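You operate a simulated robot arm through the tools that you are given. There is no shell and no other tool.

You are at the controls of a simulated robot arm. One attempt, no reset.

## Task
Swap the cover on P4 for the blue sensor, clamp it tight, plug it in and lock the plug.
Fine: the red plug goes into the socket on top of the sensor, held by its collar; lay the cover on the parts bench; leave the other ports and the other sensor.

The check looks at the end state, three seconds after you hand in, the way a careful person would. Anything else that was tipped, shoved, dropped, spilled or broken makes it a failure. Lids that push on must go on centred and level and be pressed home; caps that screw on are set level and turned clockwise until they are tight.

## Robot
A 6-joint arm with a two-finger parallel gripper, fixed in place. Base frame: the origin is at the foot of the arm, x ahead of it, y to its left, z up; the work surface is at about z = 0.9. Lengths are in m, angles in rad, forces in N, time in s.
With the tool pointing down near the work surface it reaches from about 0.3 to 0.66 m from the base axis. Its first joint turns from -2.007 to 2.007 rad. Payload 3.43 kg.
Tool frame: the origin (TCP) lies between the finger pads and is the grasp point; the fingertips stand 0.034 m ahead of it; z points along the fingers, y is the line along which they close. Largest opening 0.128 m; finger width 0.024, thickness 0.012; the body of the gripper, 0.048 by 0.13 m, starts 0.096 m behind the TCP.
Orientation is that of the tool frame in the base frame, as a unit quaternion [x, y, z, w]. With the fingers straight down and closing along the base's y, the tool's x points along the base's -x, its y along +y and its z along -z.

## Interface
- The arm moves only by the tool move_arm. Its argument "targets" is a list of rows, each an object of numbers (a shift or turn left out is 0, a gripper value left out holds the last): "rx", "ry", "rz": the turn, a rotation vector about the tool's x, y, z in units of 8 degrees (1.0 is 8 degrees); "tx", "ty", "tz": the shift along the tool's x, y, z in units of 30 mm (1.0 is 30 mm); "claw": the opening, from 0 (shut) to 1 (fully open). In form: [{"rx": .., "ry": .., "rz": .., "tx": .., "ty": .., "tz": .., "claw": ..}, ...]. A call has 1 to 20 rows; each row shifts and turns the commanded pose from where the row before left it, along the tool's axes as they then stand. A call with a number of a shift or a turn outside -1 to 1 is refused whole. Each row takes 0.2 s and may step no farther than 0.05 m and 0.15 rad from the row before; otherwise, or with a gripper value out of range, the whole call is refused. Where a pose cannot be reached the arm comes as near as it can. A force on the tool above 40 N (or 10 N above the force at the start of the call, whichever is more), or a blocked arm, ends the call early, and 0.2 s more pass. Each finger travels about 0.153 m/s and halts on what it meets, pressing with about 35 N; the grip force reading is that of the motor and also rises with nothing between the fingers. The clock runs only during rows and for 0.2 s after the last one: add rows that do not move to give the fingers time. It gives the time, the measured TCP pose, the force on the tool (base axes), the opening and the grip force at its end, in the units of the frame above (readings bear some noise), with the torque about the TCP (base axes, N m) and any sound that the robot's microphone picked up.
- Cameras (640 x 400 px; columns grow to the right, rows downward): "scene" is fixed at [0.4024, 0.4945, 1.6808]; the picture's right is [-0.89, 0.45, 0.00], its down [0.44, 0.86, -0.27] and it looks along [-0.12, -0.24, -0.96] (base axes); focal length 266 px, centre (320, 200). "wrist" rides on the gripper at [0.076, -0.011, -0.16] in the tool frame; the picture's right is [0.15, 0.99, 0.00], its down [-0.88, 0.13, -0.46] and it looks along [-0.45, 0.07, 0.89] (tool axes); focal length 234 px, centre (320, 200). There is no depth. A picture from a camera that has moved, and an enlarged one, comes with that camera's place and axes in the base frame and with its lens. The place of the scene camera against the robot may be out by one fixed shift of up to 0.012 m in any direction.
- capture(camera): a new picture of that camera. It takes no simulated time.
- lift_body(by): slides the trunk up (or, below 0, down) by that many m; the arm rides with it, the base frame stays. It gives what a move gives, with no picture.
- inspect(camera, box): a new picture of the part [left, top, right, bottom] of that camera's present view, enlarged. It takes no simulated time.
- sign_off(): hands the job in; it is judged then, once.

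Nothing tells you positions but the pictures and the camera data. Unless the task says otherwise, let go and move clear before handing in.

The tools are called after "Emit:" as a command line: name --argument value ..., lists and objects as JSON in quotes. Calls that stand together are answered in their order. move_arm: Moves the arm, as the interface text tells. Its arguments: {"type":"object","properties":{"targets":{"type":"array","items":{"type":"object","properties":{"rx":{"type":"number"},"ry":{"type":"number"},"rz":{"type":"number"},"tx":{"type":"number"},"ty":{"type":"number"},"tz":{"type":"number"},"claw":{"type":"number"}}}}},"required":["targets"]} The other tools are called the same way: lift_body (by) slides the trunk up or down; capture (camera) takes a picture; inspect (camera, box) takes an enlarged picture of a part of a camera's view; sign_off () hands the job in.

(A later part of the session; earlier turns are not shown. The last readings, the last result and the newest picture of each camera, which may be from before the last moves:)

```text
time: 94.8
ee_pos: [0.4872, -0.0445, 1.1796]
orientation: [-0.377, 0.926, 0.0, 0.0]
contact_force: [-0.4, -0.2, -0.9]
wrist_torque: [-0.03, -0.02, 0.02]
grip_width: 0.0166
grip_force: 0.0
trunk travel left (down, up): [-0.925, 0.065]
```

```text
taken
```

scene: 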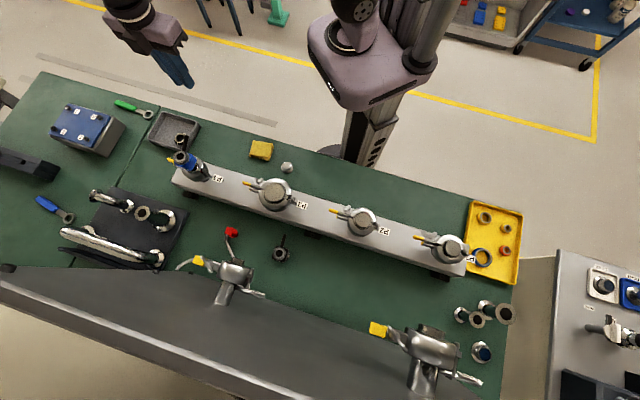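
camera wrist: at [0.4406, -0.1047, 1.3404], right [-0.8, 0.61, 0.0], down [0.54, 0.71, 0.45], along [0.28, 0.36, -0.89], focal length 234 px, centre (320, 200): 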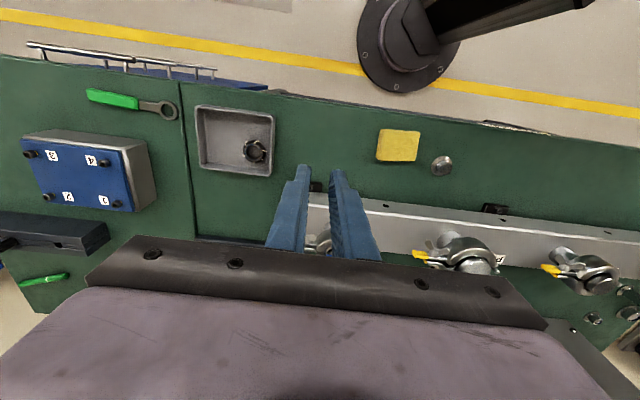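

The sensor and clamp look right. Next I'll fetch the red plug, going behind P4 and crossing the manifold between P4 and P3 at a safe height.

Emit:
move_arm --targets '[{"ty": 0.9, "claw": 0.4}, {"ty": 0.9}, {"ty": 0.9}, {"ty": 0.9}, {"ty": 0.9}, {"ty": 0.9}, {"tx": -0.88}, {"tx": -0.88}, {"tx": -0.88}, {"tx": -0.88}, {"tx": -0.88}, {"tx": -0.88}, {"tx": -0.88}, {"tx": -0.88}, {"tx": -0.88}, {"tx": -0.88}, {"tx": -0.4}, {}]'

Emit:
capture --camera "wrist"

Emit:
inspect --camera "wrist" --box '[280, 90, 360, 150]'

Emit:
inspect --camera "wrist" --box '[140, 50, 300, 150]'

```text
time: 98.6
ee_pos: [0.5692, 0.2634, 1.1767]
orientation: [-0.377, 0.926, 0.0, -0.001]
contact_force: [0.4, -0.7, -0.5]
wrist_torque: [-0.01, 0.0, -0.04]
grip_width: 0.0513
grip_force: 0.0
trunk travel left (down, up): [-0.925, 0.065]
```

```text
taken
camera wrist: at [0.524, 0.2035, 1.3385], right [-0.8, 0.6, 0.0], down [0.54, 0.71, 0.46], along [0.27, 0.36, -0.89], focal length 234 px, centre (320, 200)
```

wrist: 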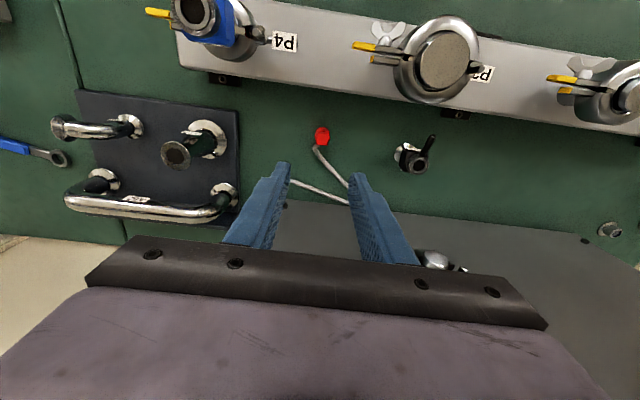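

```text
6.67 times, centred on (320, 120) of wrist
camera zoom: at [0.524, 0.2035, 1.3385], right [-0.8, 0.6, 0.0], down [0.54, 0.71, 0.46], along [0.27, 0.36, -0.89], focal length 1561 px, centre (320, 733)
```

zoom: 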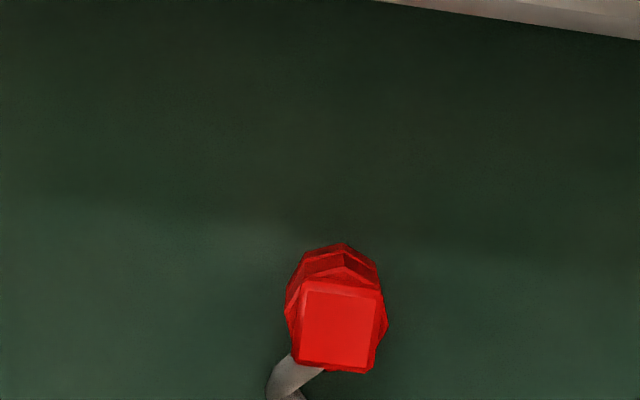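

```text
4.00 times, centred on (220, 100) of wrist
camera zoom: at [0.524, 0.2035, 1.3385], right [-0.8, 0.6, 0.0], down [0.54, 0.71, 0.46], along [0.27, 0.36, -0.89], focal length 937 px, centre (720, 600)
```

zoom: 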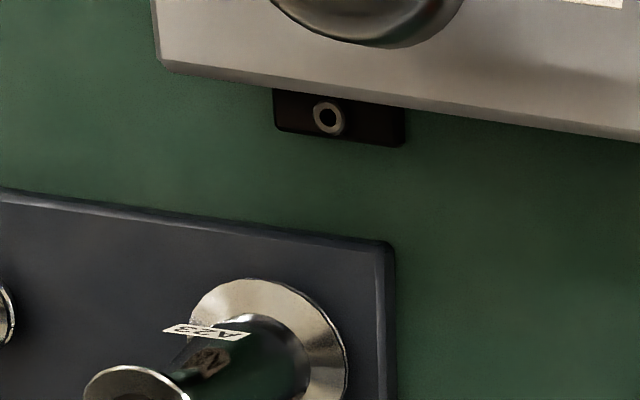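

Emit:
move_arm --targets '[{"tx": -0.367, "ty": 0.223}, {"tz": 0.9}, {"tz": 0.9}, {"tz": 0.9}, {"tz": 0.9}, {"tz": 0.6}, {}]'

Emit:
capture --camera "wrist"

Emit:
inspect --camera "wrist" --box '[270, 110, 370, 190]'

Emit:
inspect --camera "scene" --box '[180, 190, 300, 290]'

```text
time: 100.2
ee_pos: [0.5702, 0.266, 1.0516]
orientation: [-0.377, 0.926, 0.001, -0.001]
contact_force: [-0.3, -0.5, 0.2]
wrist_torque: [0.01, 0.01, 0.0]
grip_width: 0.0511
grip_force: 0.0
out of reach, approached as far as the arm can: row 1
trunk travel left (down, up): [-0.925, 0.065]
```

```text
taken
camera wrist: at [0.5234, 0.2048, 1.2128], right [-0.8, 0.61, 0.0], down [0.54, 0.71, 0.46], along [0.28, 0.36, -0.89], focal length 234 px, centre (320, 200)
```

wrist: 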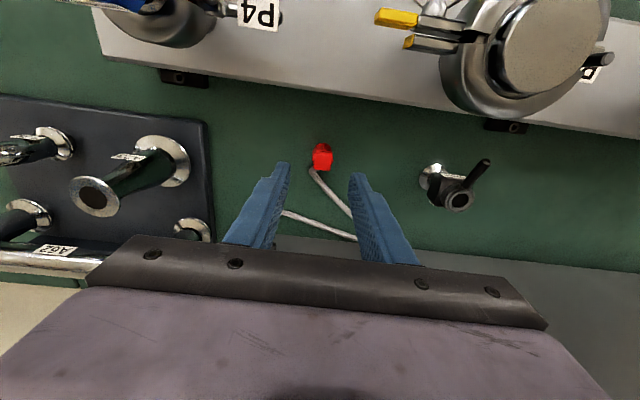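

```text
5.00 times, centred on (320, 150) of wrist
camera zoom: at [0.5234, 0.2048, 1.2128], right [-0.8, 0.61, 0.0], down [0.54, 0.71, 0.46], along [0.28, 0.36, -0.89], focal length 1171 px, centre (320, 450)
```

zoom: 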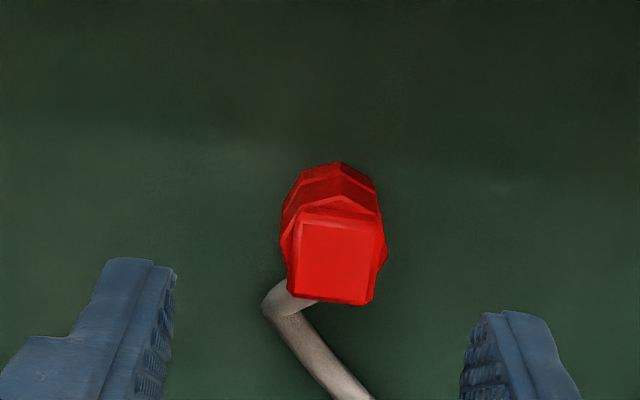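

```text
4.00 times, centred on (240, 240) of scene
camera zoom: at [0.4024, 0.4945, 1.6808], right [-0.89, 0.45, 0.0], down [0.44, 0.86, -0.27], along [-0.12, -0.24, -0.96], focal length 1064 px, centre (640, 40)
```

zoom: 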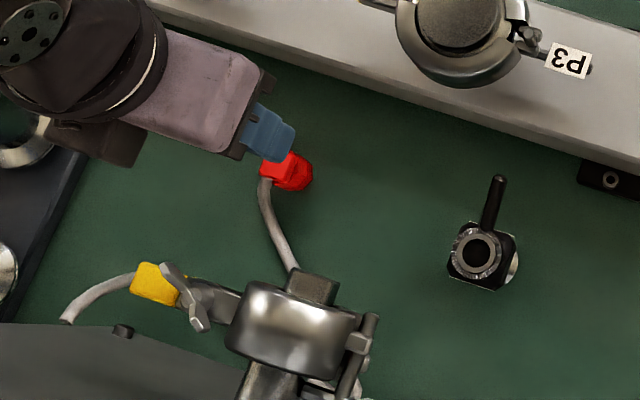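

Emit:
inspect --camera "wrist" --box '[305, 135, 341, 175]'

Emit:
inspect --camera "scene" --box '[222, 220, 252, 245]'

Emit:
inspect --camera "scene" --box '[165, 135, 205, 175]'

```text
10.00 times, centred on (323, 155) of wrist
camera zoom: at [0.5234, 0.2048, 1.2128], right [-0.8, 0.61, 0.0], down [0.54, 0.71, 0.46], along [0.28, 0.36, -0.89], focal length 2342 px, centre (290, 650)
```

zoom: 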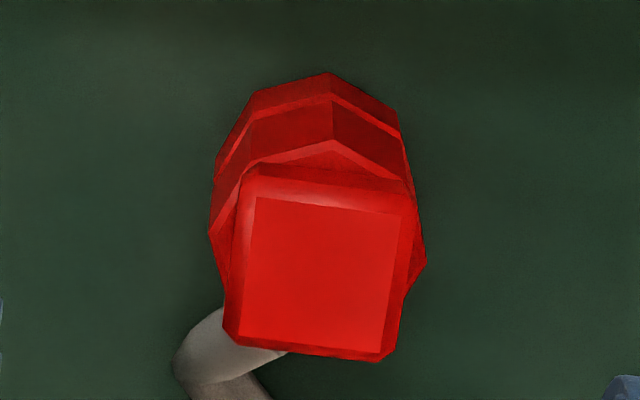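

```text
16.00 times, centred on (237, 232) of scene
camera zoom: at [0.4024, 0.4945, 1.6808], right [-0.89, 0.45, 0.0], down [0.44, 0.86, -0.27], along [-0.12, -0.24, -0.96], focal length 4255 px, centre (1648, -320)
```

zoom: 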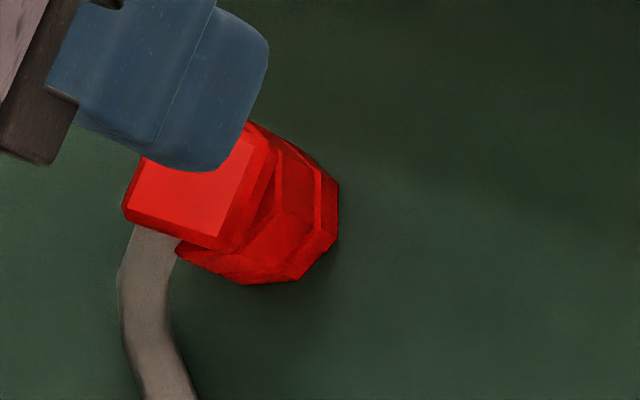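

```text
10.00 times, centred on (185, 155) of scene
camera zoom: at [0.4024, 0.4945, 1.6808], right [-0.89, 0.45, 0.0], down [0.44, 0.86, -0.27], along [-0.12, -0.24, -0.96], focal length 2659 px, centre (1670, 650)
```

zoom: 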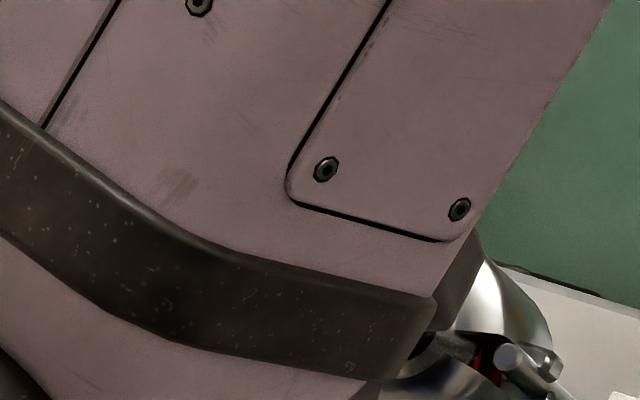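

The plug is an octagonal body about 28 mm tall with a 20 mm square block on top and the cable leaving to the far side. I'll grip the square block, with the fingers closing along the manifold direction.

Emit:
move_arm --targets '[{"tx": -0.34, "ty": 0.207}, {"tz": 0.8}, {"tz": 0.8}, {"tz": 0.6}, {}]'

Emit:
inspect --camera "wrist" --box '[270, 120, 370, 200]'

Emit:
inspect --camera "scene" --box '[180, 190, 300, 290]'

```text
time: 101.4
ee_pos: [0.5737, 0.2757, 0.9866]
orientation: [-0.377, 0.926, 0.001, -0.001]
contact_force: [0.2, 0.2, 0.0]
wrist_torque: [0.0, -0.01, -0.01]
grip_width: 0.0512
grip_force: 0.0
trunk travel left (down, up): [-0.925, 0.065]
```

```text
5.00 times, centred on (320, 160) of wrist
camera zoom: at [0.5277, 0.2152, 1.1478], right [-0.8, 0.61, 0.0], down [0.54, 0.71, 0.46], along [0.28, 0.36, -0.89], focal length 1171 px, centre (320, 400)
```

zoom: 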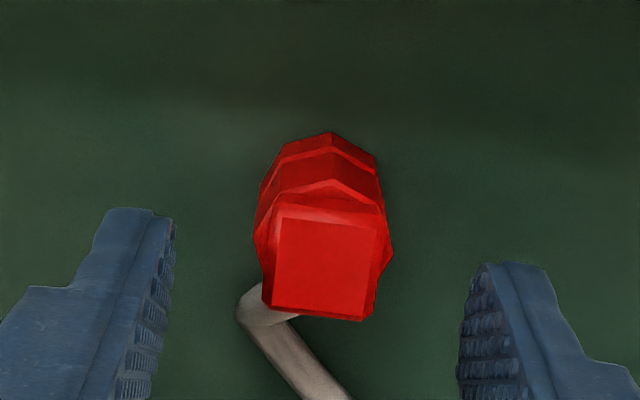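

```text
4.00 times, centred on (240, 240) of scene
camera zoom: at [0.4024, 0.4945, 1.6808], right [-0.89, 0.45, 0.0], down [0.44, 0.86, -0.27], along [-0.12, -0.24, -0.96], focal length 1064 px, centre (640, 40)
```

zoom: 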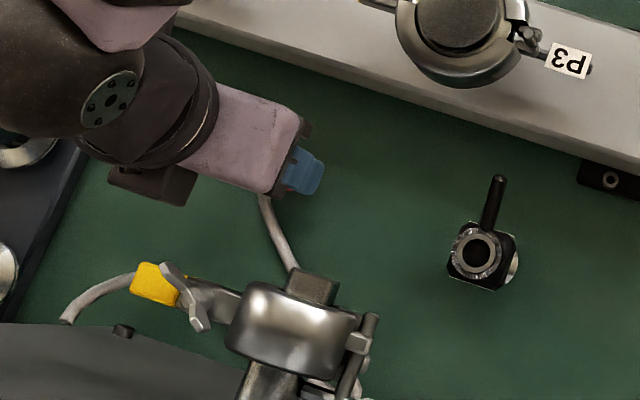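

Emit:
move_arm --targets '[{"ty": 0.03, "tz": 0.4}, {"tz": 0.3}, {}, {"claw": 0.0}, {"claw": 0.0}, {"claw": 0.0}]'

Emit:
inspect --camera "wrist" --box '[270, 140, 370, 220]'

```text
time: 102.8
ee_pos: [0.5728, 0.2777, 0.9655]
orientation: [-0.376, 0.926, 0.001, 0.0]
contact_force: [0.5, 0.0, 1.3]
wrist_torque: [0.04, 0.0, 0.03]
grip_width: 0.0252
grip_force: 35.0
trunk travel left (down, up): [-0.925, 0.065]
```

```text
5.00 times, centred on (320, 180) of wrist
camera zoom: at [0.5262, 0.2162, 1.1275], right [-0.8, 0.61, 0.0], down [0.54, 0.71, 0.46], along [0.28, 0.36, -0.89], focal length 1171 px, centre (320, 300)
```

zoom: 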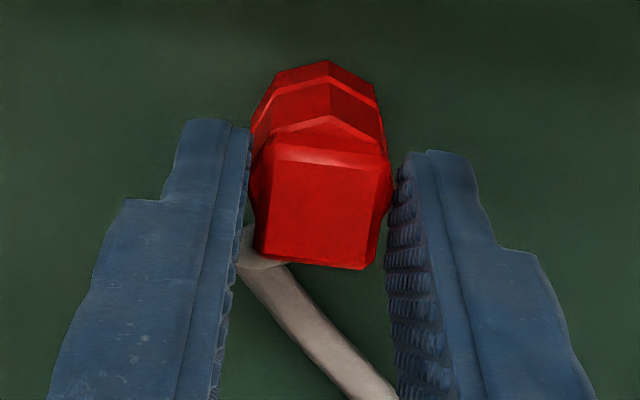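

The fingers met the octagon's corners at 25 mm rather than its flats. I'll reopen, rotate 22.5° onto the flats and grip a little lower.

Emit:
move_arm --targets '[{"claw": 0.36}, {"claw": 0.36}, {"rz": 0.937}, {"rz": 0.937}, {"rz": 0.937}, {"tz": 0.2}, {}]'

Emit:
inspect --camera "wrist" --box '[270, 140, 370, 220]'

```text
time: 104.4
ee_pos: [0.5721, 0.2779, 0.9581]
orientation: [-0.189, 0.982, 0.002, -0.001]
contact_force: [-0.7, -0.6, -0.1]
wrist_torque: [0.02, -0.02, -0.03]
grip_width: 0.0458
grip_force: 0.1
trunk travel left (down, up): [-0.925, 0.065]
```

```text
5.00 times, centred on (320, 180) of wrist
camera zoom: at [0.5057, 0.2387, 1.1203], right [-0.5, 0.86, 0.0], down [0.77, 0.45, 0.46], along [0.39, 0.23, -0.89], focal length 1171 px, centre (320, 300)
```

zoom: 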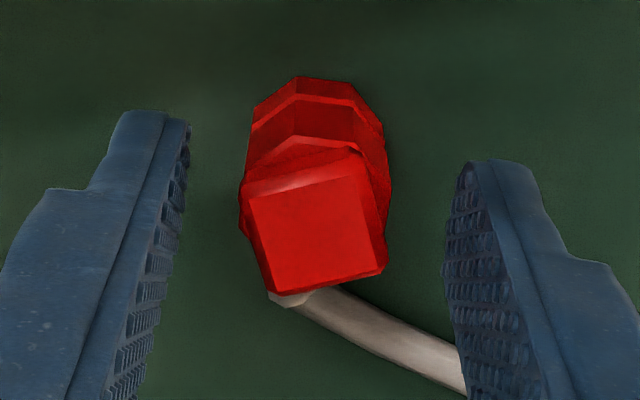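

Emit:
move_arm --targets '[{"claw": 0.0}, {"claw": 0.0}, {"claw": 0.0}]'

Emit:
inspect --camera "wrist" --box '[270, 140, 370, 220]'

```text
time: 105.2
ee_pos: [0.5704, 0.2777, 0.9595]
orientation: [-0.189, 0.982, 0.001, 0.0]
contact_force: [-0.5, -0.6, -0.2]
wrist_torque: [-0.03, 0.02, -0.01]
grip_width: 0.0248
grip_force: 35.3
trunk travel left (down, up): [-0.925, 0.065]
```

```text
5.00 times, centred on (320, 180) of wrist
camera zoom: at [0.5059, 0.2387, 1.1204], right [-0.5, 0.86, 0.0], down [0.77, 0.45, 0.46], along [0.39, 0.23, -0.89], focal length 1171 px, centre (320, 300)
```

zoom: 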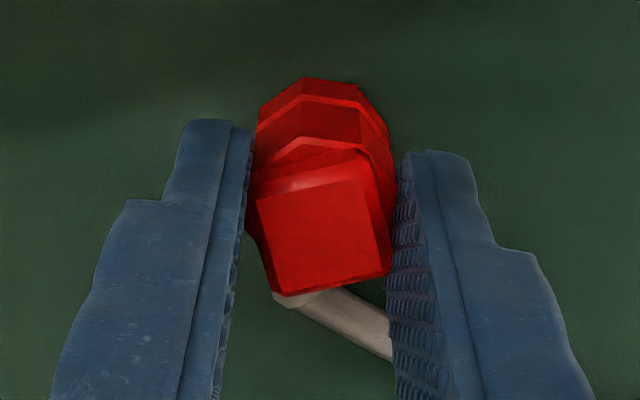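

Gripped. I'll lift a little and check how it hangs and what its underside looks like.

Emit:
move_arm --targets '[{"tz": -0.2}, {"tz": -0.4}, {"tz": -0.6}, {"tz": -0.6}, {}]'

Emit:
inspect --camera "wrist" --box '[260, 120, 388, 220]'

Emit:
inspect --camera "scene" --box '[180, 190, 300, 290]'

```text
time: 106.4
ee_pos: [0.5718, 0.2771, 1.012]
orientation: [-0.189, 0.982, 0.0, -0.001]
contact_force: [0.2, -0.5, 0.1]
wrist_torque: [0.03, 0.02, 0.01]
grip_width: 0.0248
grip_force: 35.1
trunk travel left (down, up): [-0.925, 0.065]
```

```text
4.00 times, centred on (324, 170) of wrist
camera zoom: at [0.5063, 0.2391, 1.1729], right [-0.5, 0.86, 0.0], down [0.77, 0.45, 0.46], along [0.39, 0.23, -0.89], focal length 937 px, centre (304, 320)
```

zoom: 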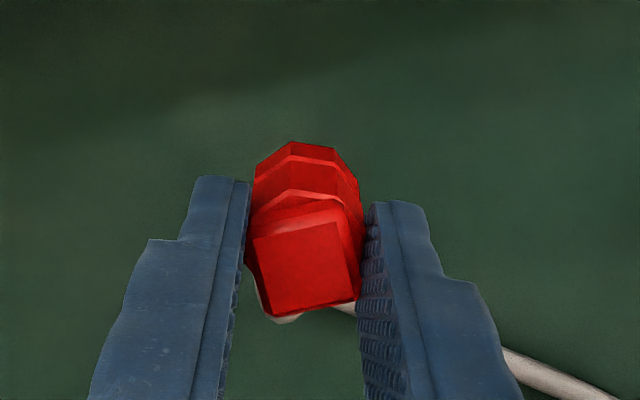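

```text
4.00 times, centred on (240, 240) of scene
camera zoom: at [0.4024, 0.4945, 1.6808], right [-0.89, 0.45, 0.0], down [0.44, 0.86, -0.27], along [-0.12, -0.24, -0.96], focal length 1064 px, centre (640, 40)
```

zoom: 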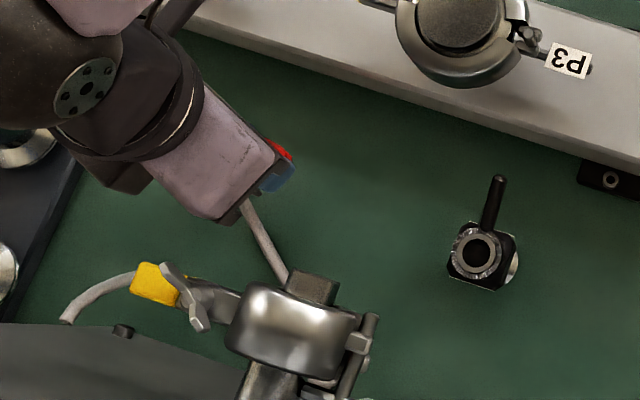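

The plug is hanging straight and the cable follows. I'll carry it up and over toward the sensor, stopping short to line up on the socket.

Emit:
move_arm --targets '[{"tx": 0.1625, "ty": -0.415, "tz": -0.784}, {"tx": 0.1625, "ty": -0.415, "tz": -0.784}, {"tx": 0.1625, "ty": -0.415, "tz": -0.784}, {"tx": 0.1625, "ty": -0.415, "tz": -0.784}, {"tx": 0.1625, "ty": -0.415, "tz": -0.784}, {"tx": 0.1625, "ty": -0.415, "tz": -0.784}, {"tx": 0.1625, "ty": -0.415, "tz": -0.784}, {"tx": 0.1625, "ty": -0.415, "tz": -0.784}, {}]'

Emit:
capture --camera "wrist"

Emit:
capture --camera "scene"

Emit:
inspect --camera "wrist" --box '[220, 90, 380, 215]'

```text
time: 108.4
ee_pos: [0.5715, 0.1709, 1.2001]
orientation: [-0.189, 0.982, 0.001, -0.001]
contact_force: [0.7, 0.4, -0.9]
wrist_torque: [-0.03, 0.03, 0.0]
grip_width: 0.0245
grip_force: 34.8
trunk travel left (down, up): [-0.925, 0.065]
```

```text
taken
camera wrist: at [0.5058, 0.1327, 1.3622], right [-0.5, 0.86, 0.0], down [0.77, 0.45, 0.46], along [0.39, 0.23, -0.89], focal length 234 px, centre (320, 200)
```

wrist: 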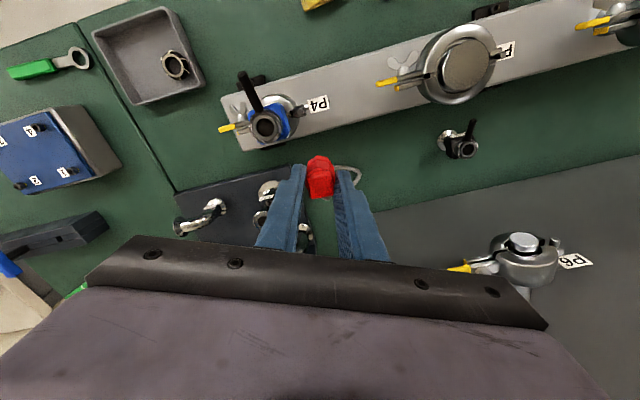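

```text
taken
```

scene: 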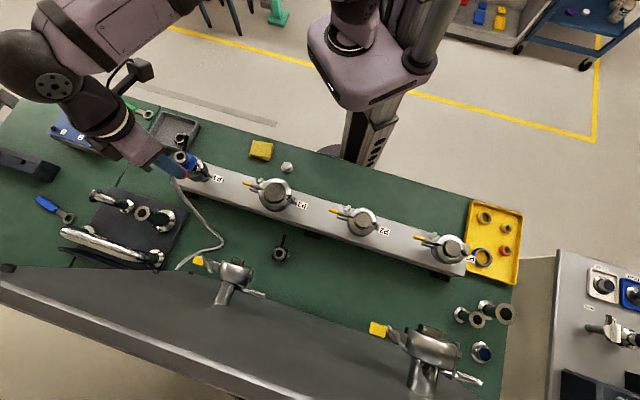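

```text
3.20 times, centred on (300, 152) of wrist
camera zoom: at [0.5058, 0.1327, 1.3622], right [-0.5, 0.86, 0.0], down [0.77, 0.45, 0.46], along [0.39, 0.23, -0.89], focal length 749 px, centre (384, 352)
```

zoom: 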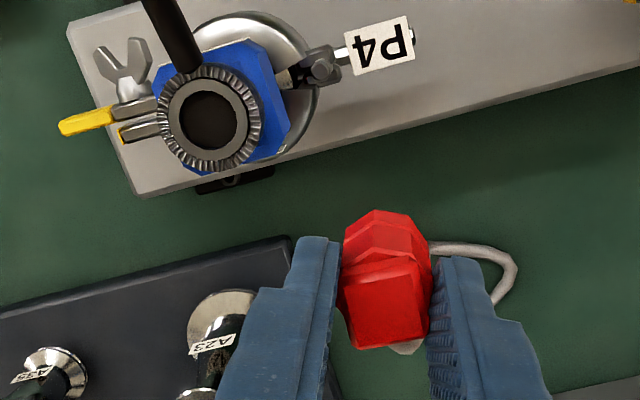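

Emit:
inspect --camera "wrist" --box '[235, 95, 295, 145]'

Emit:
inspect --camera "wrist" --box '[290, 145, 360, 205]'

Emit:
inspect --camera "scene" --box '[140, 130, 230, 200]'

```text
8.00 times, centred on (265, 120) of wrist
camera zoom: at [0.5058, 0.1327, 1.3622], right [-0.5, 0.86, 0.0], down [0.77, 0.45, 0.46], along [0.39, 0.23, -0.89], focal length 1873 px, centre (760, 840)
```

zoom: 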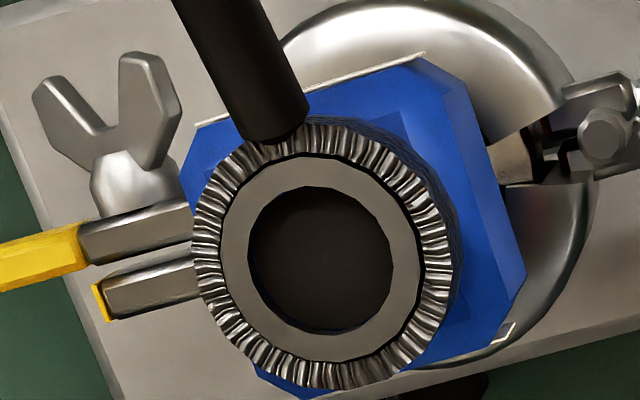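

```text
6.67 times, centred on (325, 175) of wrist
camera zoom: at [0.5058, 0.1327, 1.3622], right [-0.5, 0.86, 0.0], down [0.77, 0.45, 0.46], along [0.39, 0.23, -0.89], focal length 1561 px, centre (287, 367)
```

zoom: 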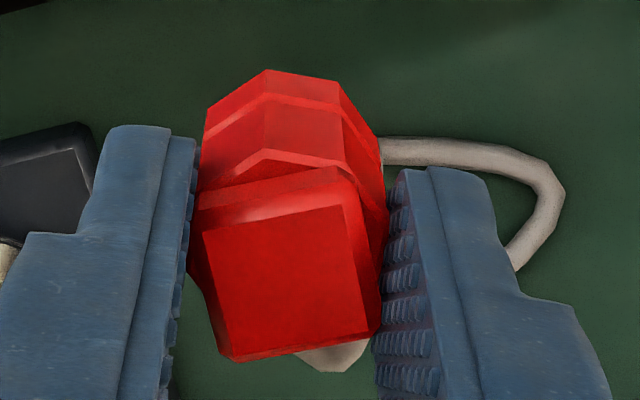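

```text
5.71 times, centred on (185, 165) of scene
camera zoom: at [0.4024, 0.4945, 1.6808], right [-0.89, 0.45, 0.0], down [0.44, 0.86, -0.27], along [-0.12, -0.24, -0.96], focal length 1520 px, centre (1091, 400)
```

zoom: 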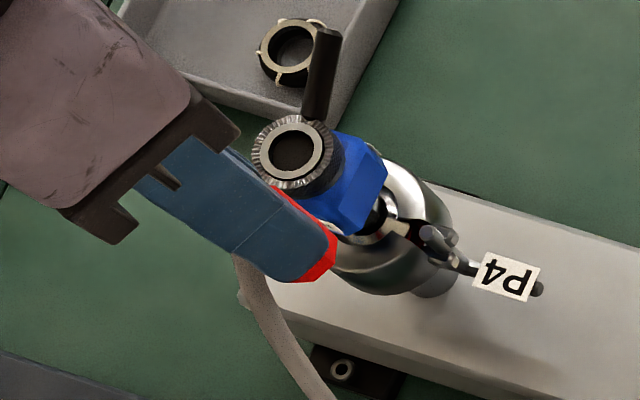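

The socket is clear and P4's clamp now matches the closed clamps. I'll move the plug over the socket and check alignment from close up.

Emit:
move_arm --targets '[{"tx": 0.257, "ty": -0.69}, {"tx": 0.257, "ty": -0.69}, {"tx": 0.257, "ty": -0.69}, {}, {}]'

Emit:
inspect --camera "wrist" --box '[260, 100, 388, 200]'

Emit:
inspect --camera "scene" --box '[140, 110, 240, 200]'

```text
time: 109.6
ee_pos: [0.5723, 0.1035, 1.1991]
orientation: [-0.189, 0.982, 0.001, 0.0]
contact_force: [0.6, -1.4, -0.7]
wrist_torque: [0.03, -0.02, 0.01]
grip_width: 0.0244
grip_force: 34.5
trunk travel left (down, up): [-0.925, 0.065]
```

```text
4.00 times, centred on (324, 150) of wrist
camera zoom: at [0.5065, 0.0646, 1.3605], right [-0.5, 0.86, 0.0], down [0.77, 0.45, 0.46], along [0.39, 0.23, -0.89], focal length 937 px, centre (304, 400)
```

zoom: 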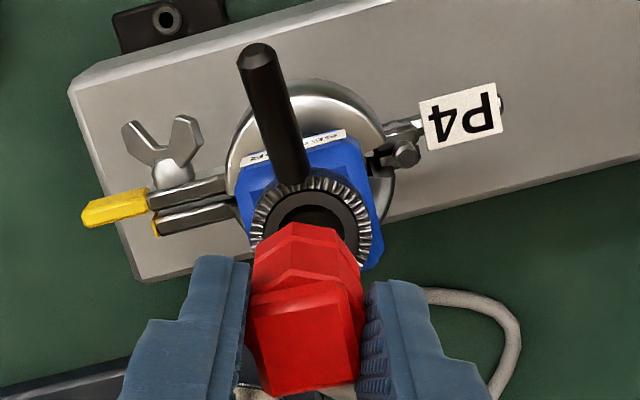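

```text
4.44 times, centred on (190, 155) of scene
camera zoom: at [0.4024, 0.4945, 1.6808], right [-0.89, 0.45, 0.0], down [0.44, 0.86, -0.27], along [-0.12, -0.24, -0.96], focal length 1182 px, centre (898, 400)
```

zoom: 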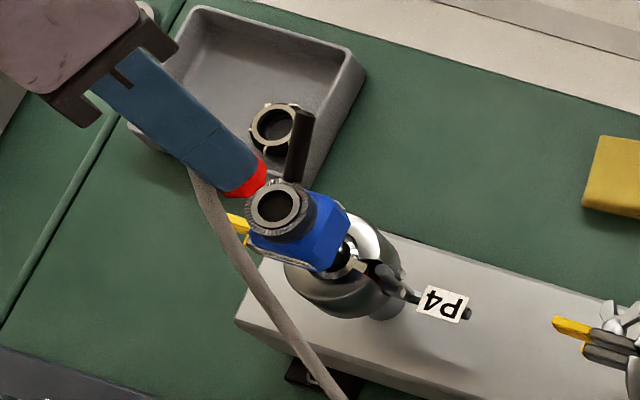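

Emit:
move_arm --targets '[{"tx": -0.05, "ty": 0.05}, {"tz": 0.4}, {"tz": 0.3}, {}, {}]'

Emit:
inspect --camera "wrist" --box '[280, 120, 360, 180]'

Emit:
inspect --camera "scene" --box '[160, 130, 220, 180]'

```text
time: 110.8
ee_pos: [0.5738, 0.1069, 1.1788]
orientation: [-0.189, 0.982, 0.001, 0.0]
contact_force: [-0.1, -0.1, 0.0]
wrist_torque: [0.01, 0.02, 0.0]
grip_width: 0.0243
grip_force: 35.6
trunk travel left (down, up): [-0.925, 0.065]
```

```text
6.67 times, centred on (320, 150) of wrist
camera zoom: at [0.5078, 0.067, 1.3399], right [-0.5, 0.86, 0.0], down [0.77, 0.45, 0.46], along [0.39, 0.23, -0.89], focal length 1561 px, centre (320, 533)
```

zoom: 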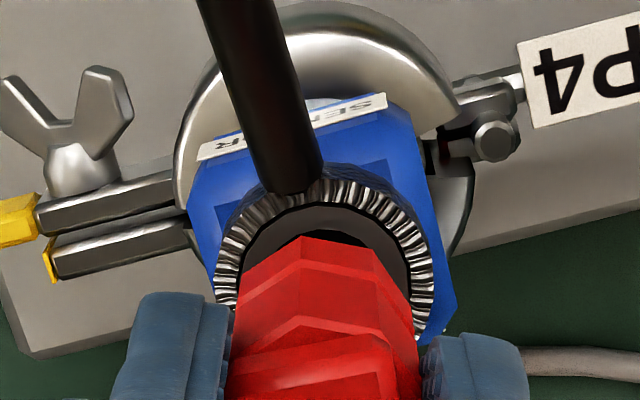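

```text
8.00 times, centred on (190, 155) of scene
camera zoom: at [0.4024, 0.4945, 1.6808], right [-0.89, 0.45, 0.0], down [0.44, 0.86, -0.27], along [-0.12, -0.24, -0.96], focal length 2127 px, centre (1360, 560)
```

zoom: 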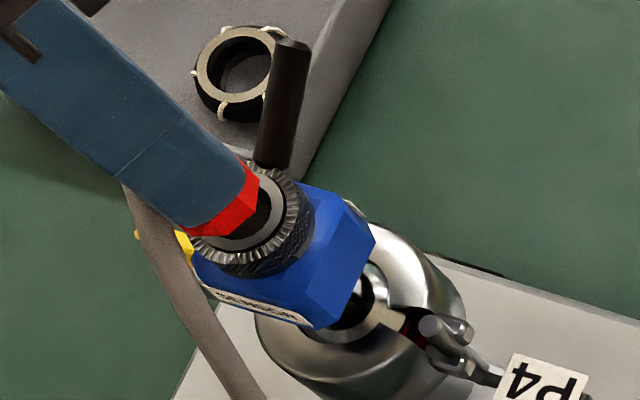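

Emit:
move_arm --targets '[{"tx": -0.05, "ty": 0.015}, {"tz": 0.2}, {"tz": 0.15}, {}, {}]'

Emit:
inspect --camera "wrist" --box '[280, 120, 360, 180]'

Emit:
inspect --camera "scene" --box '[160, 130, 220, 180]'

```text
time: 112.0
ee_pos: [0.5766, 0.108, 1.1688]
orientation: [-0.189, 0.982, 0.001, 0.0]
contact_force: [0.3, 0.3, -1.2]
wrist_torque: [0.0, 0.01, 0.01]
grip_width: 0.0245
grip_force: 34.6
trunk travel left (down, up): [-0.925, 0.065]
```

```text
6.67 times, centred on (320, 150) of wrist
camera zoom: at [0.5104, 0.0686, 1.3304], right [-0.5, 0.86, 0.0], down [0.77, 0.45, 0.46], along [0.39, 0.23, -0.89], focal length 1561 px, centre (320, 533)
```

zoom: 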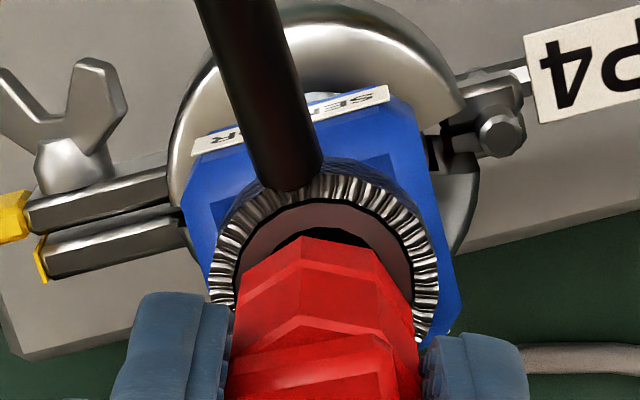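

```text
8.00 times, centred on (190, 155) of scene
camera zoom: at [0.4024, 0.4945, 1.6808], right [-0.89, 0.45, 0.0], down [0.44, 0.86, -0.27], along [-0.12, -0.24, -0.96], focal length 2127 px, centre (1360, 560)
```

zoom: 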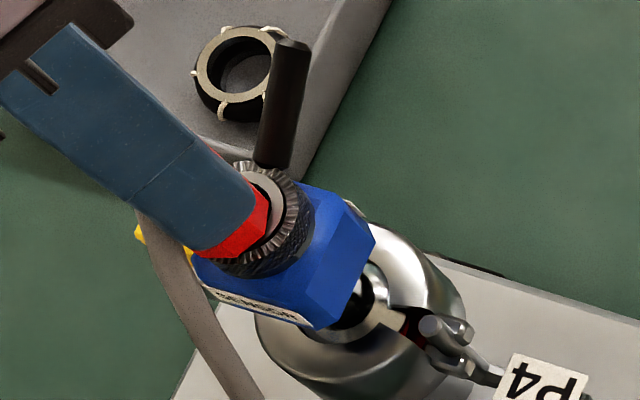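

Emit:
move_arm --targets '[{"tx": 0.045}, {"tz": 0.1}, {"tz": 0.1}, {}, {}]'

Emit:
inspect --camera "wrist" --box '[280, 120, 360, 180]'

```text
time: 113.2
ee_pos: [0.5742, 0.1075, 1.168]
orientation: [-0.189, 0.982, 0.0, 0.005]
contact_force: [3.8, 0.0, 31.8]
wrist_torque: [-0.08, -0.02, 0.05]
grip_width: 0.0247
grip_force: 35.5
trunk travel left (down, up): [-0.925, 0.065]
```

```text
6.67 times, centred on (320, 150) of wrist
camera zoom: at [0.5064, 0.068, 1.3285], right [-0.5, 0.86, 0.0], down [0.76, 0.45, 0.47], along [0.4, 0.23, -0.89], focal length 1561 px, centre (320, 533)
```

zoom: 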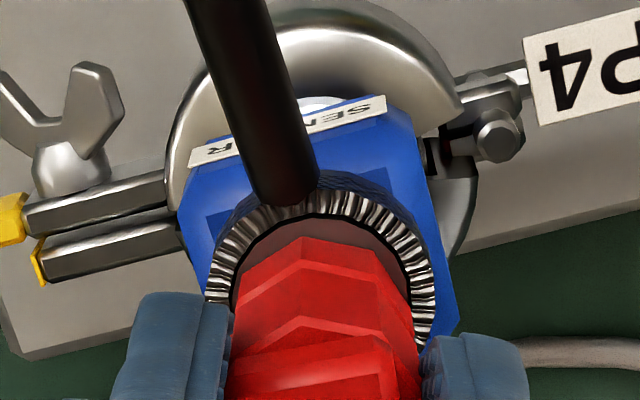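

Contact came early because the plug was about 3 mm off-centre; my assumed socket height had biased the measurement. I'll lift a few millimetres, correct and try again.

Emit:
move_arm --targets '[{"tz": -0.25}, {"tz": -0.1}, {"tx": 0.113, "ty": -0.025}, {}, {}]'

Emit:
inspect --camera "wrist" --box '[280, 120, 360, 180]'

Emit:
inspect --camera "scene" --box '[160, 130, 220, 180]'

```text
time: 114.4
ee_pos: [0.5725, 0.1056, 1.172]
orientation: [-0.189, 0.982, 0.001, -0.002]
contact_force: [0.1, 1.7, -5.8]
wrist_torque: [0.05, -0.01, -0.02]
grip_width: 0.0246
grip_force: 34.4
trunk travel left (down, up): [-0.925, 0.065]
```

```text
6.67 times, centred on (320, 150) of wrist
camera zoom: at [0.5071, 0.0665, 1.3338], right [-0.5, 0.86, 0.0], down [0.77, 0.45, 0.45], along [0.39, 0.23, -0.89], focal length 1561 px, centre (320, 533)
```

zoom: 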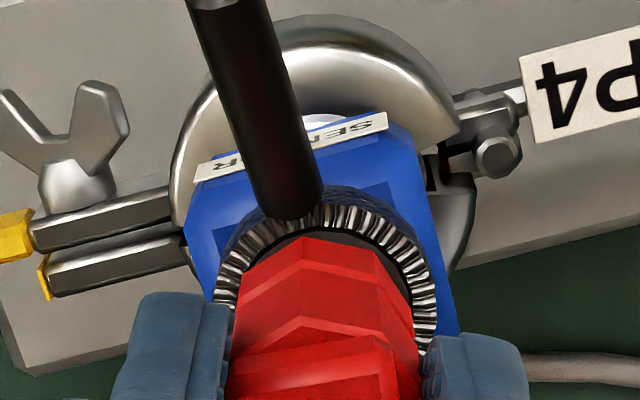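

```text
8.00 times, centred on (190, 155) of scene
camera zoom: at [0.4024, 0.4945, 1.6808], right [-0.89, 0.45, 0.0], down [0.44, 0.86, -0.27], along [-0.12, -0.24, -0.96], focal length 2127 px, centre (1360, 560)
```

zoom: 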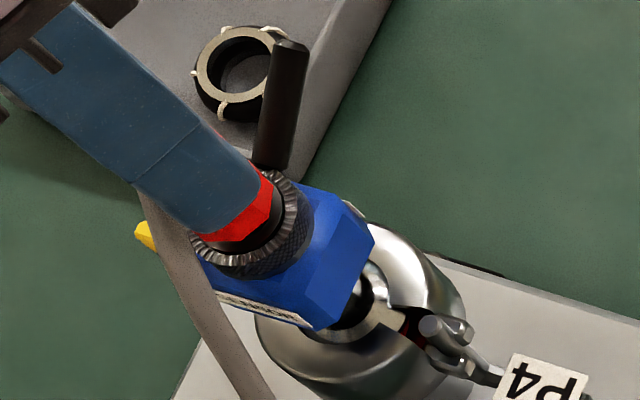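

Emit:
inspect --camera "scene" --box '[176, 145, 206, 167]'

Emit:
inspect --camera "wrist" --box '[304, 140, 340, 170]'

Emit:
move_arm --targets '[{}, {}]'

```text
16.00 times, centred on (191, 156) of scene
camera zoom: at [0.4024, 0.4945, 1.6808], right [-0.89, 0.45, 0.0], down [0.44, 0.86, -0.27], along [-0.12, -0.24, -0.96], focal length 4255 px, centre (2384, 904)
```

zoom: 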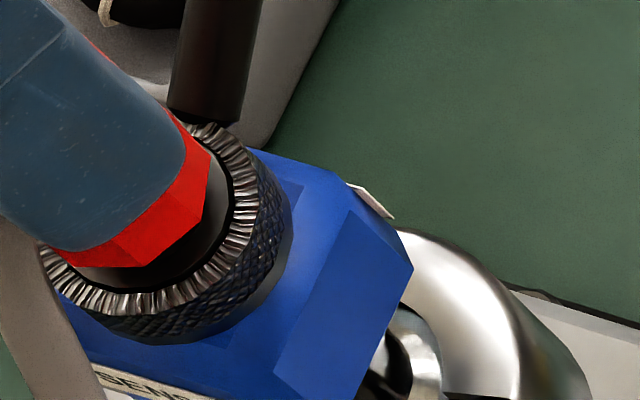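

```text
13.33 times, centred on (322, 155) of wrist
camera zoom: at [0.5071, 0.0665, 1.3338], right [-0.5, 0.86, 0.0], down [0.77, 0.45, 0.45], along [0.39, 0.23, -0.89], focal length 3122 px, centre (293, 800)
```

zoom: 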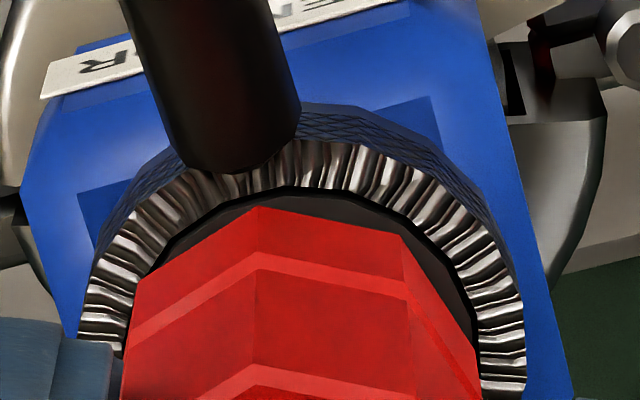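

```text
time: 115.0
ee_pos: [0.5736, 0.1045, 1.1724]
orientation: [-0.189, 0.982, 0.001, -0.001]
contact_force: [-0.3, 1.9, -7.1]
wrist_torque: [0.07, 0.05, 0.01]
grip_width: 0.0245
grip_force: 34.9
trunk travel left (down, up): [-0.925, 0.065]
```

Emit:
move_arm --targets '[{"tz": 0.1}, {"tz": 0.1}, {}]'

Emit:
inspect --camera "scene" --box '[176, 145, 206, 167]'

```text
time: 115.8
ee_pos: [0.5721, 0.1056, 1.1683]
orientation: [-0.19, 0.982, 0.0, 0.001]
contact_force: [1.1, 0.5, 4.2]
wrist_torque: [0.08, -0.05, 0.01]
grip_width: 0.0244
grip_force: 34.9
trunk travel left (down, up): [-0.925, 0.065]
```

```text
16.00 times, centred on (191, 156) of scene
camera zoom: at [0.4024, 0.4945, 1.6808], right [-0.89, 0.45, 0.0], down [0.44, 0.86, -0.27], along [-0.12, -0.24, -0.96], focal length 4255 px, centre (2384, 904)
```

zoom: 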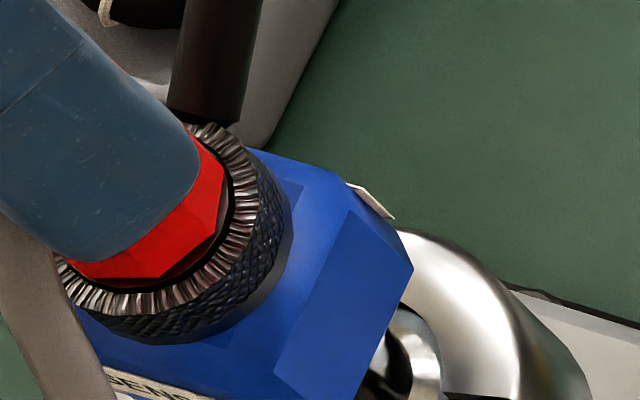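

Emit:
move_arm --targets '[{"tz": 0.07}, {"tz": 0.07}, {}]'

Emit:
inspect --camera "scene" --box '[176, 145, 206, 167]'

Emit:
inspect --camera "wrist" --box '[280, 120, 360, 180]'

```text
time: 116.6
ee_pos: [0.5713, 0.1045, 1.1669]
orientation: [-0.189, 0.982, 0.001, 0.006]
contact_force: [4.9, 1.3, 31.3]
wrist_torque: [0.09, -0.21, -0.02]
grip_width: 0.0243
grip_force: 35.1
trunk travel left (down, up): [-0.925, 0.065]
```

```text
16.00 times, centred on (191, 156) of scene
camera zoom: at [0.4024, 0.4945, 1.6808], right [-0.89, 0.45, 0.0], down [0.44, 0.86, -0.27], along [-0.12, -0.24, -0.96], focal length 4255 px, centre (2384, 904)
```

zoom: 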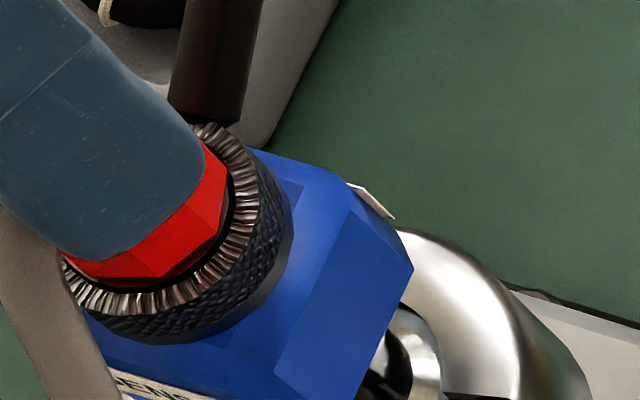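

```text
6.67 times, centred on (320, 150) of wrist
camera zoom: at [0.5036, 0.0658, 1.3283], right [-0.5, 0.86, 0.0], down [0.76, 0.45, 0.47], along [0.4, 0.23, -0.88], focal length 1561 px, centre (320, 533)
```

zoom: 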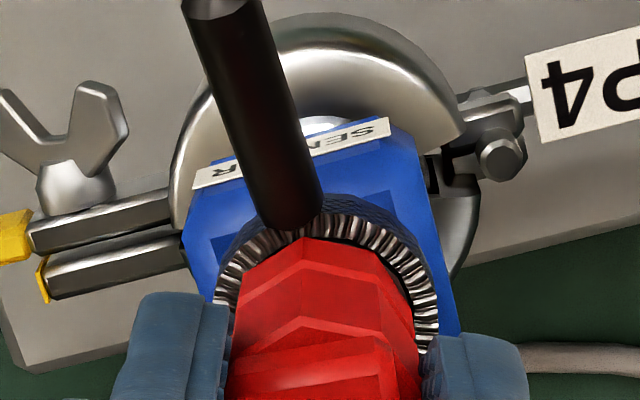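

Emit:
move_arm --targets '[{"tz": -0.1}, {"tz": -0.1}, {"tz": -0.1}, {}, {}]'

Emit:
move_arm --targets '[{"tz": -0.1}, {"tz": -0.1}, {}, {}]'

Emit:
inspect --camera "scene" --box '[160, 130, 220, 180]'

```text
time: 117.8
ee_pos: [0.5709, 0.1044, 1.1708]
orientation: [-0.189, 0.982, 0.0, -0.003]
contact_force: [2.6, 0.3, -3.4]
wrist_torque: [0.09, -0.05, 0.01]
grip_width: 0.0247
grip_force: 34.7
trunk travel left (down, up): [-0.925, 0.065]
```

```text
time: 118.8
ee_pos: [0.5716, 0.104, 1.1784]
orientation: [-0.189, 0.982, 0.001, 0.0]
contact_force: [0.1, -0.2, -0.3]
wrist_torque: [-0.01, -0.02, 0.02]
grip_width: 0.0243
grip_force: 35.1
trunk travel left (down, up): [-0.925, 0.065]
```

```text
8.00 times, centred on (190, 155) of scene
camera zoom: at [0.4024, 0.4945, 1.6808], right [-0.89, 0.45, 0.0], down [0.44, 0.86, -0.27], along [-0.12, -0.24, -0.96], focal length 2127 px, centre (1360, 560)
```

zoom: 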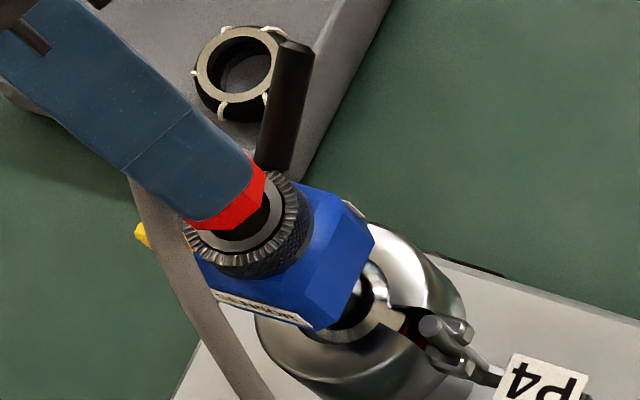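

Emit:
inspect --camera "scene" --box '[178, 146, 202, 164]'

Emit:
inspect --camera "wrist" --box '[300, 135, 344, 168]'

```text
16.00 times, centred on (190, 155) of scene
camera zoom: at [0.4024, 0.4945, 1.6808], right [-0.89, 0.45, 0.0], down [0.44, 0.86, -0.27], along [-0.12, -0.24, -0.96], focal length 4255 px, centre (2400, 920)
```

zoom: 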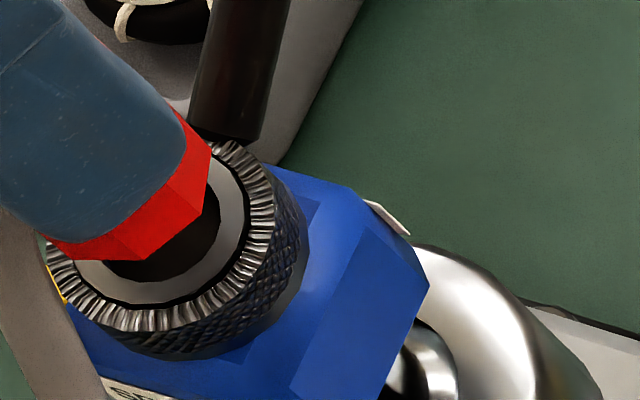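

```text
12.12 times, centred on (322, 152) of wrist
camera zoom: at [0.5055, 0.0658, 1.3394], right [-0.5, 0.86, 0.0], down [0.77, 0.45, 0.46], along [0.39, 0.23, -0.89], focal length 2838 px, centre (296, 788)
```

zoom: 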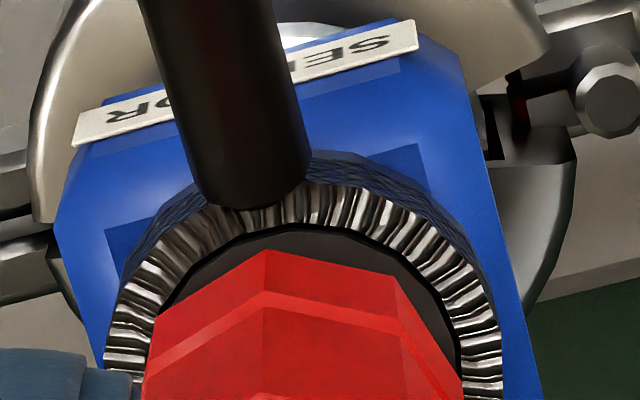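

Something holds the plug slightly as it leaves the socket, so I want to see its mating end. I'll raise it and tip its underside toward the scene camera.

Emit:
move_arm --targets '[{"tz": -0.9}, {"tz": -0.9}, {"tz": -0.4}, {"rx": -0.95}, {"rx": -0.95}, {"rx": -0.95}, {"rx": -0.95}, {"rx": -0.95}, {"rx": -0.95}, {}]'

Emit:
capture --camera "scene"

Emit:
inspect --camera "scene" --box '[155, 100, 215, 150]'

```text
time: 121.0
ee_pos: [0.5675, 0.1057, 1.2445]
orientation: [-0.175, 0.905, 0.382, -0.074]
contact_force: [-0.1, -0.6, -0.5]
wrist_torque: [-0.06, 0.01, -0.01]
grip_width: 0.0243
grip_force: 35.1
out of reach, approached as far as the arm can: row 9
trunk travel left (down, up): [-0.925, 0.065]
```

```text
taken
```

scene: 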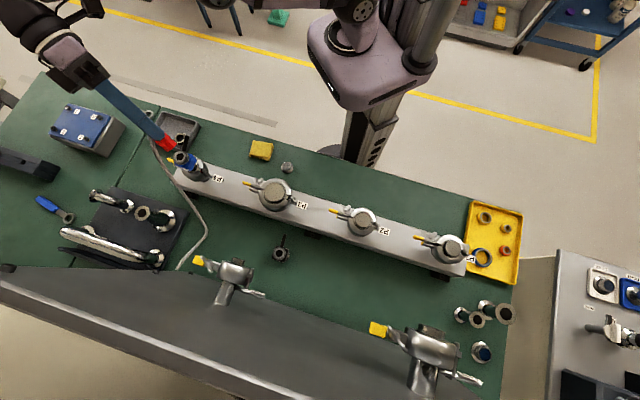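

```text
8.00 times, centred on (185, 125) of scene
camera zoom: at [0.4024, 0.4945, 1.6808], right [-0.89, 0.45, 0.0], down [0.44, 0.86, -0.27], along [-0.12, -0.24, -0.96], focal length 2127 px, centre (1400, 800)
```

zoom: 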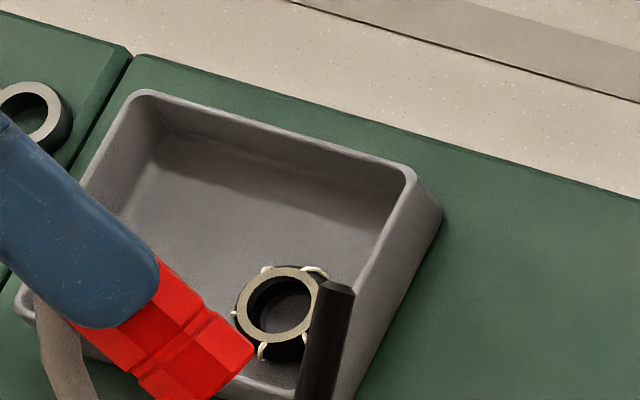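

Emit:
inspect --camera "scene" --box '[158, 130, 194, 160]'

```text
13.33 times, centred on (176, 145) of scene
camera zoom: at [0.4024, 0.4945, 1.6808], right [-0.89, 0.45, 0.0], down [0.44, 0.86, -0.27], along [-0.12, -0.24, -0.96], focal length 3546 px, centre (2240, 933)
```

zoom: 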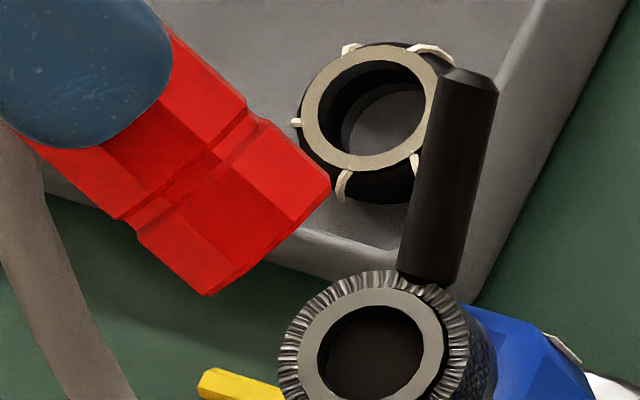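

Emit:
inspect --camera "scene" --box '[176, 148, 206, 170]'

Emit:
inspect --camera "wrist" --box '[240, 60, 400, 220]'

```text
16.00 times, centred on (191, 159) of scene
camera zoom: at [0.4024, 0.4945, 1.6808], right [-0.89, 0.45, 0.0], down [0.44, 0.86, -0.27], along [-0.12, -0.24, -0.96], focal length 4255 px, centre (2384, 856)
```

zoom: 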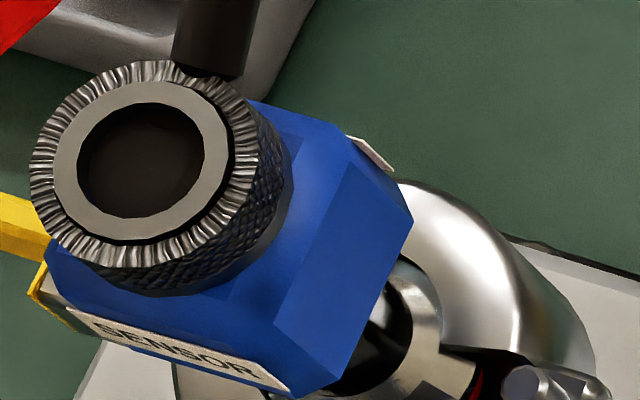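

```text
2.50 times, centred on (320, 140) of wrist
camera zoom: at [0.5424, -0.0355, 1.3493], right [-0.39, 0.59, 0.71], down [0.91, 0.11, 0.41], along [0.16, 0.8, -0.57], focal length 585 px, centre (320, 350)
```

zoom: 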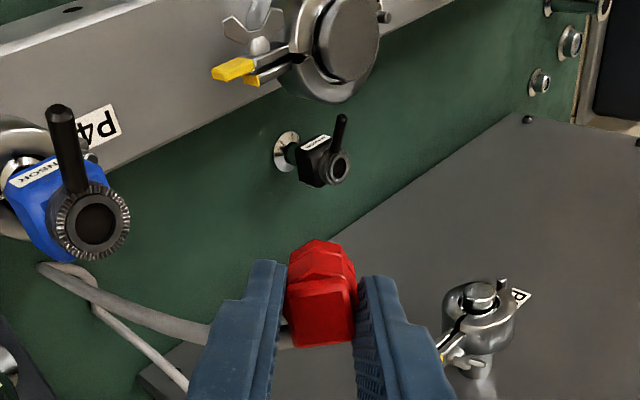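

Emit:
move_arm --targets '[{"tx": 0.95}, {"tx": 0.95}, {"tx": 0.95}, {"tx": 0.95}, {"rx": -0.95}, {"rx": -0.95}, {"rx": -0.95}, {"rx": -0.95}, {}]'

Emit:
capture --camera "scene"

```text
time: 123.0
ee_pos: [0.46, 0.0624, 1.2433]
orientation: [-0.149, 0.773, 0.605, -0.116]
contact_force: [0.3, 0.2, -0.7]
wrist_torque: [0.0, 0.0, -0.01]
grip_width: 0.0244
grip_force: 34.6
trunk travel left (down, up): [-0.925, 0.065]
```

```text
taken
```

scene: 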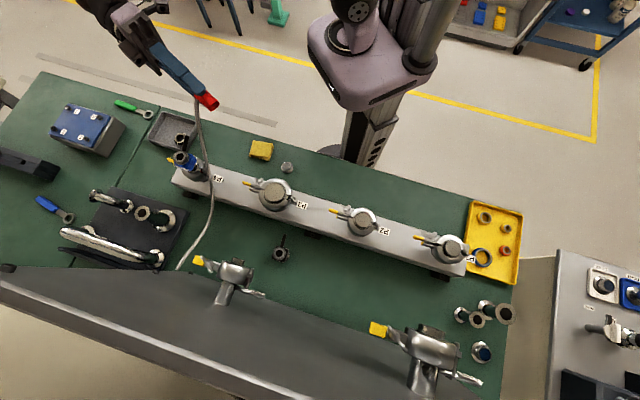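

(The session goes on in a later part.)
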